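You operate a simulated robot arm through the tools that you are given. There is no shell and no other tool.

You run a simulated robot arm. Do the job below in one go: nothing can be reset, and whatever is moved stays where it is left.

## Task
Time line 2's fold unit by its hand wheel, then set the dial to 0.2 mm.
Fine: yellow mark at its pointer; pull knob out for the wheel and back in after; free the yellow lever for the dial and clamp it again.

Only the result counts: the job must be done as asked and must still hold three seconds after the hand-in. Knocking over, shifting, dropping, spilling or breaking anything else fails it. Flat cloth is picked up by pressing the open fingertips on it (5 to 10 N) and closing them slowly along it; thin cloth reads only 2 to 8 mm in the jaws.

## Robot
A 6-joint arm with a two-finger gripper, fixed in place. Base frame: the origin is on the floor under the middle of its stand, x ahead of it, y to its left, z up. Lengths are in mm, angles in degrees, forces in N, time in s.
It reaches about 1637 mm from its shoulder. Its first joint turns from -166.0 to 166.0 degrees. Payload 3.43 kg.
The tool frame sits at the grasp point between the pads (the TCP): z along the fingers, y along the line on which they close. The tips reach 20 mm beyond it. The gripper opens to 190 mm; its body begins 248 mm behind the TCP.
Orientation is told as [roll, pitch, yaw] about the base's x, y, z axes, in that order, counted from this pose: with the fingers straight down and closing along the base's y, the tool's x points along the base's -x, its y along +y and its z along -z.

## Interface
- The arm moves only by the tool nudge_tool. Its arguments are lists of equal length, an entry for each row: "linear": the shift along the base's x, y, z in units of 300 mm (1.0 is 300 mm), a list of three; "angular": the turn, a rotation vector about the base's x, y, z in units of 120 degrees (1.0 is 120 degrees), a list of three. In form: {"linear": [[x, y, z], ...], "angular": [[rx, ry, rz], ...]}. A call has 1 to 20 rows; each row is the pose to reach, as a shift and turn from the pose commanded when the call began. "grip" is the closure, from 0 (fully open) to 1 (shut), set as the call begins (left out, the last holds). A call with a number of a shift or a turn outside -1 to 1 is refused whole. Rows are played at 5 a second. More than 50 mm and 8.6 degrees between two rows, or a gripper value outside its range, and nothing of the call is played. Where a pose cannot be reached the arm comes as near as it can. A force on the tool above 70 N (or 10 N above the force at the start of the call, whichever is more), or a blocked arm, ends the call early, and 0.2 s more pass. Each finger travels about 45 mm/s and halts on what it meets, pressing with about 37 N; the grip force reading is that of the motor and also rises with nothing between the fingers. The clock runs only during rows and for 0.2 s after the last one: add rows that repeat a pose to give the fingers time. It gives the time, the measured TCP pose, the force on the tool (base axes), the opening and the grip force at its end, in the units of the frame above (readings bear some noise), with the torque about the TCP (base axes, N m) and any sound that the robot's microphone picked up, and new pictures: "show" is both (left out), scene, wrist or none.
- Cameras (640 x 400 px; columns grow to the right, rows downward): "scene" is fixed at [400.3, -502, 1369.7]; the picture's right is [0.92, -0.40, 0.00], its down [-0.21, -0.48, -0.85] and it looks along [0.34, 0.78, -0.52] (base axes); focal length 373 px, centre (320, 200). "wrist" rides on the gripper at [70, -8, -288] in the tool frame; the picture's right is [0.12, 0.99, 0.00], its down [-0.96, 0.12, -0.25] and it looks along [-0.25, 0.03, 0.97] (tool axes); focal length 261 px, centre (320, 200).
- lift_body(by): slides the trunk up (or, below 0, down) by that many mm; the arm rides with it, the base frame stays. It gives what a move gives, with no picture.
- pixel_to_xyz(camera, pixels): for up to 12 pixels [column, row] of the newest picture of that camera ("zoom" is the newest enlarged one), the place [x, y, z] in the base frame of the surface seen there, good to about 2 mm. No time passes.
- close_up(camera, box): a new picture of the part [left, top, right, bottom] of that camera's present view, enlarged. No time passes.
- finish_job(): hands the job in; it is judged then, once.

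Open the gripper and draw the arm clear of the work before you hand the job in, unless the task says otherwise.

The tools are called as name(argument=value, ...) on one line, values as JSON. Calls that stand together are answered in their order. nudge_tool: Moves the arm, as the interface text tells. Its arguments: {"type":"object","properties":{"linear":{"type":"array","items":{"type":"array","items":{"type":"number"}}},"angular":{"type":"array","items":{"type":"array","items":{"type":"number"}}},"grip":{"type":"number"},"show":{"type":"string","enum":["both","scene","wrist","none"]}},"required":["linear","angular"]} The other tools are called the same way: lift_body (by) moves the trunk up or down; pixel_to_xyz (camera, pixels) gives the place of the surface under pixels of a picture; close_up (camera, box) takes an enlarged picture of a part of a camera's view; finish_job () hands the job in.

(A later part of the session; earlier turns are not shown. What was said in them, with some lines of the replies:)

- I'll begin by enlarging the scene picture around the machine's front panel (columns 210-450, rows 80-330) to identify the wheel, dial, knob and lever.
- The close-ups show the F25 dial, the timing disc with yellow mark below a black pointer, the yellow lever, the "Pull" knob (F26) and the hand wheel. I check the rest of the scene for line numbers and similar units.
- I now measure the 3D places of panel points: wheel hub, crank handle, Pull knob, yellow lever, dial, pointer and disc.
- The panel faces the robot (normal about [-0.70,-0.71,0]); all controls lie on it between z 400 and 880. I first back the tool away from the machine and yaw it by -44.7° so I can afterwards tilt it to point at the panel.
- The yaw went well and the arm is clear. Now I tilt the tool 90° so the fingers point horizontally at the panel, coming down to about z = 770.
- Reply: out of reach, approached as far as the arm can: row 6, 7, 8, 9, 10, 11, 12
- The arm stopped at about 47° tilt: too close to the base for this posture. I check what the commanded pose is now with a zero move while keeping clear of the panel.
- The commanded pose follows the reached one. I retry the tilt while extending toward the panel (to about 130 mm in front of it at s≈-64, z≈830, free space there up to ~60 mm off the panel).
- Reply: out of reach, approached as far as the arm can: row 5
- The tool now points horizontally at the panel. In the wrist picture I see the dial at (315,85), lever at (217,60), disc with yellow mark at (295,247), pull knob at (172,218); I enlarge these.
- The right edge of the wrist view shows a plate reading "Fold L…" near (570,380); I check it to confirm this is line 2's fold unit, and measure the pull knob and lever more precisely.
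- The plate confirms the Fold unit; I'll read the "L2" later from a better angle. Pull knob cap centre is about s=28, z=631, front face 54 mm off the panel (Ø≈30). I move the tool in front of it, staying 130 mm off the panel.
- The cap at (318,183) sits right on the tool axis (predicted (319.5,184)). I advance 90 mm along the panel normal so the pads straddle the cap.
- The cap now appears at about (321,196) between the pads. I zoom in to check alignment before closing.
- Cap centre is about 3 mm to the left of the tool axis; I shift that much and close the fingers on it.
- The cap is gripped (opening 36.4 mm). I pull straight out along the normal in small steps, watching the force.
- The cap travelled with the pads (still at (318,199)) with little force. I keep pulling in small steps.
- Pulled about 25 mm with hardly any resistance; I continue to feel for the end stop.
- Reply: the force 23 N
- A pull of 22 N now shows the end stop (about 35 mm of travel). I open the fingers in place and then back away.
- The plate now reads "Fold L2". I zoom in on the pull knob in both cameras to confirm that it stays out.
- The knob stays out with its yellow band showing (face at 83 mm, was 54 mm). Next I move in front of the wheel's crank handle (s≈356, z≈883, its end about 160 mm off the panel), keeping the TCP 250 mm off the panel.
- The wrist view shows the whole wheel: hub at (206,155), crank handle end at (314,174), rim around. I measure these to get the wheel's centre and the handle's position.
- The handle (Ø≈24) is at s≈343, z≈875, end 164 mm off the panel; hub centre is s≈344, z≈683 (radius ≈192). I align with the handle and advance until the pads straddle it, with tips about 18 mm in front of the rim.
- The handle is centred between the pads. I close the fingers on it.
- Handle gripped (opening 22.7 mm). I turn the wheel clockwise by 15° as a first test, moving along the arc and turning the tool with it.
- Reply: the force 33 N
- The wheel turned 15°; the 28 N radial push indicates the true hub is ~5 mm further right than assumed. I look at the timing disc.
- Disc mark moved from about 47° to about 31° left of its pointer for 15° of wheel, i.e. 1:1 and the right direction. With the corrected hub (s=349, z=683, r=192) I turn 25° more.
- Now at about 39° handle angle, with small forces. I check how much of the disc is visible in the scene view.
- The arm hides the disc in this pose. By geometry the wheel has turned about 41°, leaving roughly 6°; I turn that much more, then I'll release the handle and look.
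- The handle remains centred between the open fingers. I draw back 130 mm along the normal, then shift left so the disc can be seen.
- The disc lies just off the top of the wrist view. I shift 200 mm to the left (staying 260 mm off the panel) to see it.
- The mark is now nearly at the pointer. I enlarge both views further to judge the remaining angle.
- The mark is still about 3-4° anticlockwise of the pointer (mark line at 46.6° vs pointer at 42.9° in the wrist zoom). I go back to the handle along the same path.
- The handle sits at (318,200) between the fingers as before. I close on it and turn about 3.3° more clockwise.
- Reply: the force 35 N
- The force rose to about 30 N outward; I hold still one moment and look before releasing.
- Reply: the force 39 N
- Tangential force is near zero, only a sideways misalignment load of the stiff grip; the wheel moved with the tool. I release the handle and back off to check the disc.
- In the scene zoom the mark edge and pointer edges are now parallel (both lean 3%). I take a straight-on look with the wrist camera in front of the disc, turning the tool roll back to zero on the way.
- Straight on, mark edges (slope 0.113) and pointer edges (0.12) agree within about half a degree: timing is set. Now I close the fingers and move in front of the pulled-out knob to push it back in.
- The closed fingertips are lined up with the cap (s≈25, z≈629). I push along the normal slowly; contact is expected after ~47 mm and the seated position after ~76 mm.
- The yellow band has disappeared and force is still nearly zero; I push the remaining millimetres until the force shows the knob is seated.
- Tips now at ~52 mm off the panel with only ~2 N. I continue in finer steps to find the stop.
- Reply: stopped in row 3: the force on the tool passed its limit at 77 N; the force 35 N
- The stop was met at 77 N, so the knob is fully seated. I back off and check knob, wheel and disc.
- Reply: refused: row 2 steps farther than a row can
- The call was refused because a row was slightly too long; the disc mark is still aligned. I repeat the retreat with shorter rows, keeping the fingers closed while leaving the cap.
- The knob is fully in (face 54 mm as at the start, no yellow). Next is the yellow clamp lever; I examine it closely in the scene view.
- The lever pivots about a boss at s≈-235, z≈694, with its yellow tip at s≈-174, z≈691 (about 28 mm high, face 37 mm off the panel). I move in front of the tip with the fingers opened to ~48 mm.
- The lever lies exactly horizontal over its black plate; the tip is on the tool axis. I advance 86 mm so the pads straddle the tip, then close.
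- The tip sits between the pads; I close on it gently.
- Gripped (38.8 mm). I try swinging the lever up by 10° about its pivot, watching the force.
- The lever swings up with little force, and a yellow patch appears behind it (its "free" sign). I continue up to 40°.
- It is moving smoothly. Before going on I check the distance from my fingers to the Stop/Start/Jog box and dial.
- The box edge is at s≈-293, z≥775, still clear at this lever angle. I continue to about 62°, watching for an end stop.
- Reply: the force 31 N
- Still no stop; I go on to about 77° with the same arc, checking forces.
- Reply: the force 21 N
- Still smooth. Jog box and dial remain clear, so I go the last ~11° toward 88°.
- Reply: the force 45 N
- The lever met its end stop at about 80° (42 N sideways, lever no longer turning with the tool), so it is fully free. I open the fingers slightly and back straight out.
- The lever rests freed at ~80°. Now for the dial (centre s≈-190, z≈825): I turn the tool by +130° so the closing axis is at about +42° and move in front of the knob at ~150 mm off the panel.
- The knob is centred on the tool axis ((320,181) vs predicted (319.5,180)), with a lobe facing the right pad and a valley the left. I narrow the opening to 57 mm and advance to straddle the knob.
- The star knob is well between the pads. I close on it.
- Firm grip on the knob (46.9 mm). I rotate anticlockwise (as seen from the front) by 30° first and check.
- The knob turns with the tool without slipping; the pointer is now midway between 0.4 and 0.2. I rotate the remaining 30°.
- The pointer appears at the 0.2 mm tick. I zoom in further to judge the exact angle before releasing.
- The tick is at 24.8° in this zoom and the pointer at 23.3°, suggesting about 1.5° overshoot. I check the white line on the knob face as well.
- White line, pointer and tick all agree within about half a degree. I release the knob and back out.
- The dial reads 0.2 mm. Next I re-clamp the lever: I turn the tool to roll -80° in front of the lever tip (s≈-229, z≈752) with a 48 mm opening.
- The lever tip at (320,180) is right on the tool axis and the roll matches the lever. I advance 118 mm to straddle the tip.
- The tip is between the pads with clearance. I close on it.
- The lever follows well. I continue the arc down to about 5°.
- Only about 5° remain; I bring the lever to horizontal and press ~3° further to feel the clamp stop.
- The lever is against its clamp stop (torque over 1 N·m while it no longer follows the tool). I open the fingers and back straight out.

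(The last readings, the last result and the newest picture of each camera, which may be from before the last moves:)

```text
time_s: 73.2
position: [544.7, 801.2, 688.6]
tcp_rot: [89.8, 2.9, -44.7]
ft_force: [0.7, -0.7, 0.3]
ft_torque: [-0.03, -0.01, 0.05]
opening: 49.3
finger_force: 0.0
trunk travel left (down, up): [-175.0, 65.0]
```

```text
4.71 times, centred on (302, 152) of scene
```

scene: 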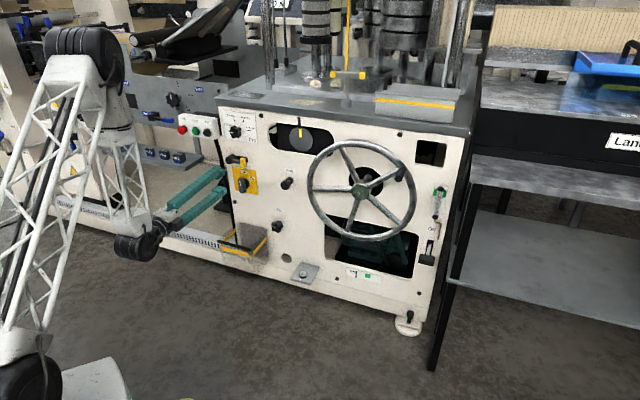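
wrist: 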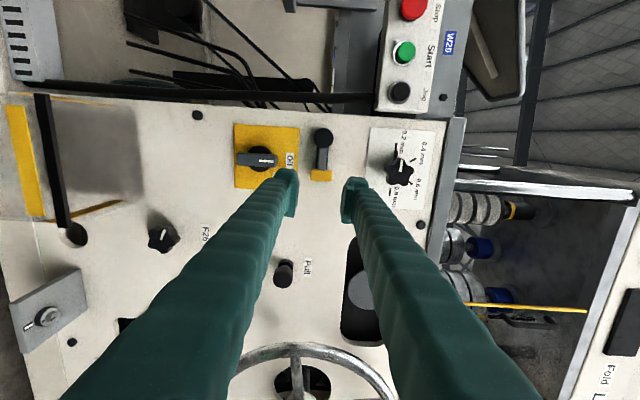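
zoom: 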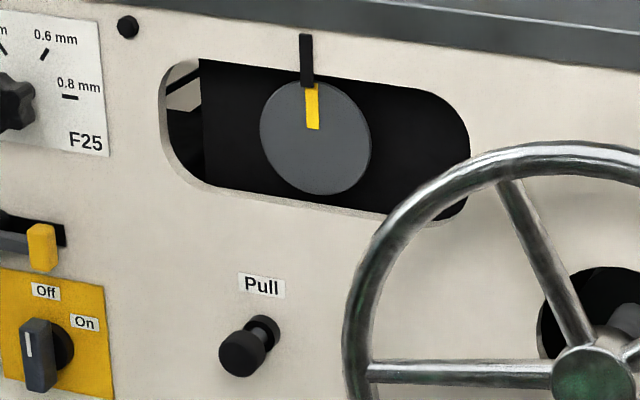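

Everything looks as required; I compare the lever and dial once more at high zoom with the initial pictures.

close_up(camera="scene", box=[220, 145, 260, 170])

close_up(camera="wrist", box=[370, 130, 434, 190])

close_up(camera="scene", box=[280, 112, 328, 142])

close_up(camera="wrist", box=[290, 110, 354, 190])

```text
16.00 times, centred on (240, 158) of scene
```

zoom: 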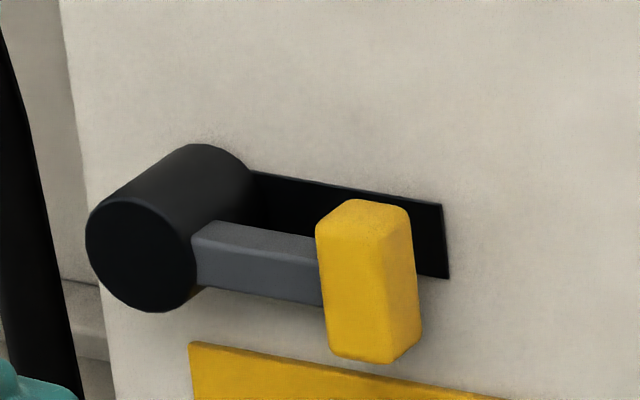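

```text
6.67 times, centred on (402, 160) of wrist
```

zoom: 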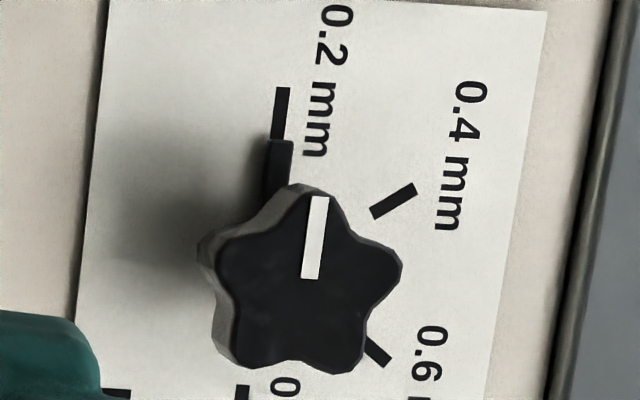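

```text
13.33 times, centred on (304, 127) of scene
```

zoom: 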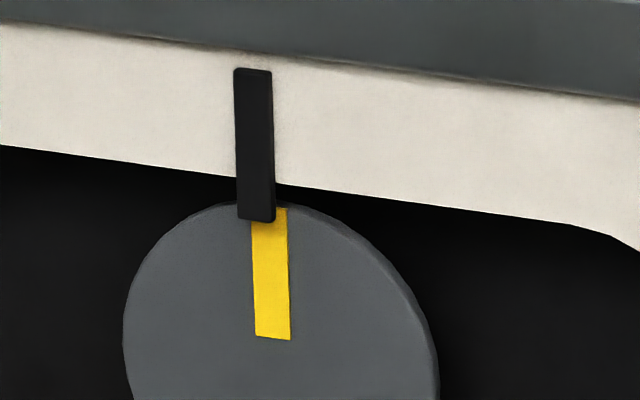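

```text
5.00 times, centred on (322, 150) of wrist
```

zoom: 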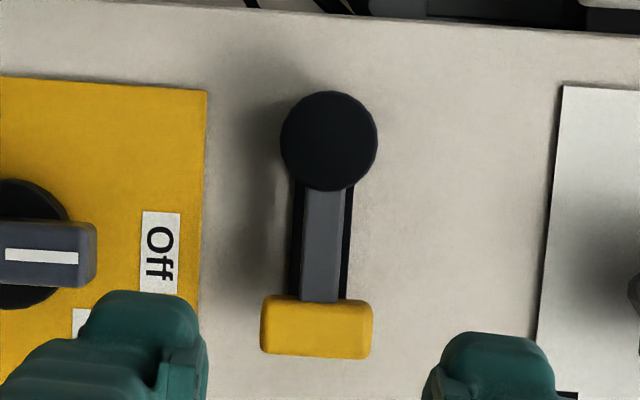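

The lever looks identical to its initial clamped picture, the dial pointer is on 0.2 mm, the mark is at its pointer and the knob is in. I draw back a little more and open the gripper fully.

nudge_tool(linear=[[-0.06, -0.0606, 0.02], [-0.12, -0.1212, 0.04], [-0.12, -0.1212, 0.04], [-0.12, -0.1212, 0.04], [-0.12, -0.1212, 0.04], [-0.12, -0.1212, 0.04], [-0.12, -0.1212, 0.04], [-0.12, -0.1212, 0.04], [-0.12, -0.1212, 0.04]], angular=[[0, 0, 0], [0, 0, 0], [0, 0, 0], [0, 0, 0], [0, 0, 0], [0, 0, 0], [0, 0, 0], [0, 0, 0], [0, 0, 0]], grip=0, show="both")

close_up(camera="scene", box=[205, 100, 365, 200])

```text
time_s: 75.2
position: [509.8, 765.6, 701.2]
tcp_rot: [89.8, 3.0, -44.6]
ft_force: [0.0, -0.6, -0.6]
ft_torque: [0.0, 0.01, 0.01]
opening: 190.0
finger_force: 0.1
trunk travel left (down, up): [-175.0, 65.0]
```

scene: 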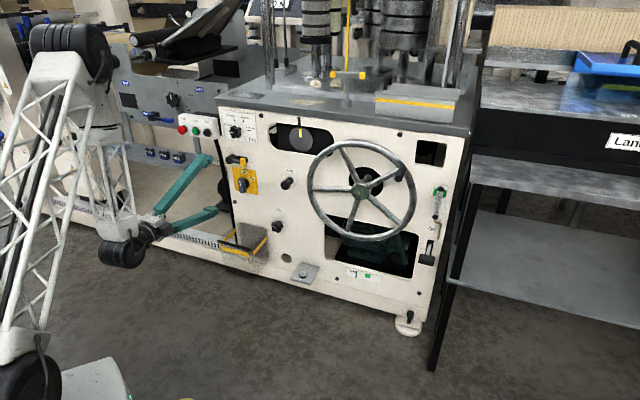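
wrist: 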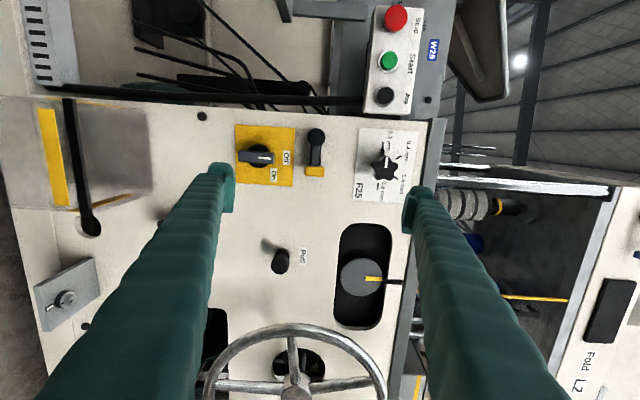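

```text
4.00 times, centred on (285, 150) of scene
```

zoom: 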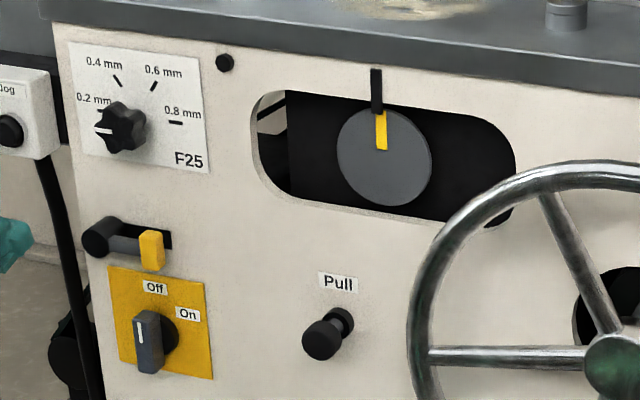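

The yellow mark is at its pointer, the Pull knob is in, the dial points to 0.2 mm, and the yellow lever is clamped as it was at the start. The gripper is open and about 250 mm clear of the panel, so I hand the job in.

finish_job()

```text
The job is handed in.
```

The fold unit on line 2 is timed and its dial is set to 0.2 mm. The job has been handed in, but no verdict has come back yet.

- **Timing:** I pulled the knob out and turned the hand wheel about 48° clockwise. The yellow mark is now within about 1° of its pointer.
- **Pull knob:** I pushed it back in until it hit its stop. Its face sits 54 mm off the panel, the same as at the start, and the yellow band on its stem no longer shows. That last push reached 77 N and tripped the force limit, with no visible harm to the knob or the wheel setting.
- **Dial:** I swung the yellow lever up about 80° to free it, then turned the dial from 0.4 mm to 0.2 mm. The pointer is within about 1° of the 0.2 mm tick.
- **Lever:** I swung it back against its clamp stop. It looks the same as in the first picture.

I saw nothing else on the panel or around it moved. The gripper is fully open and about 250 mm clear of the panel.
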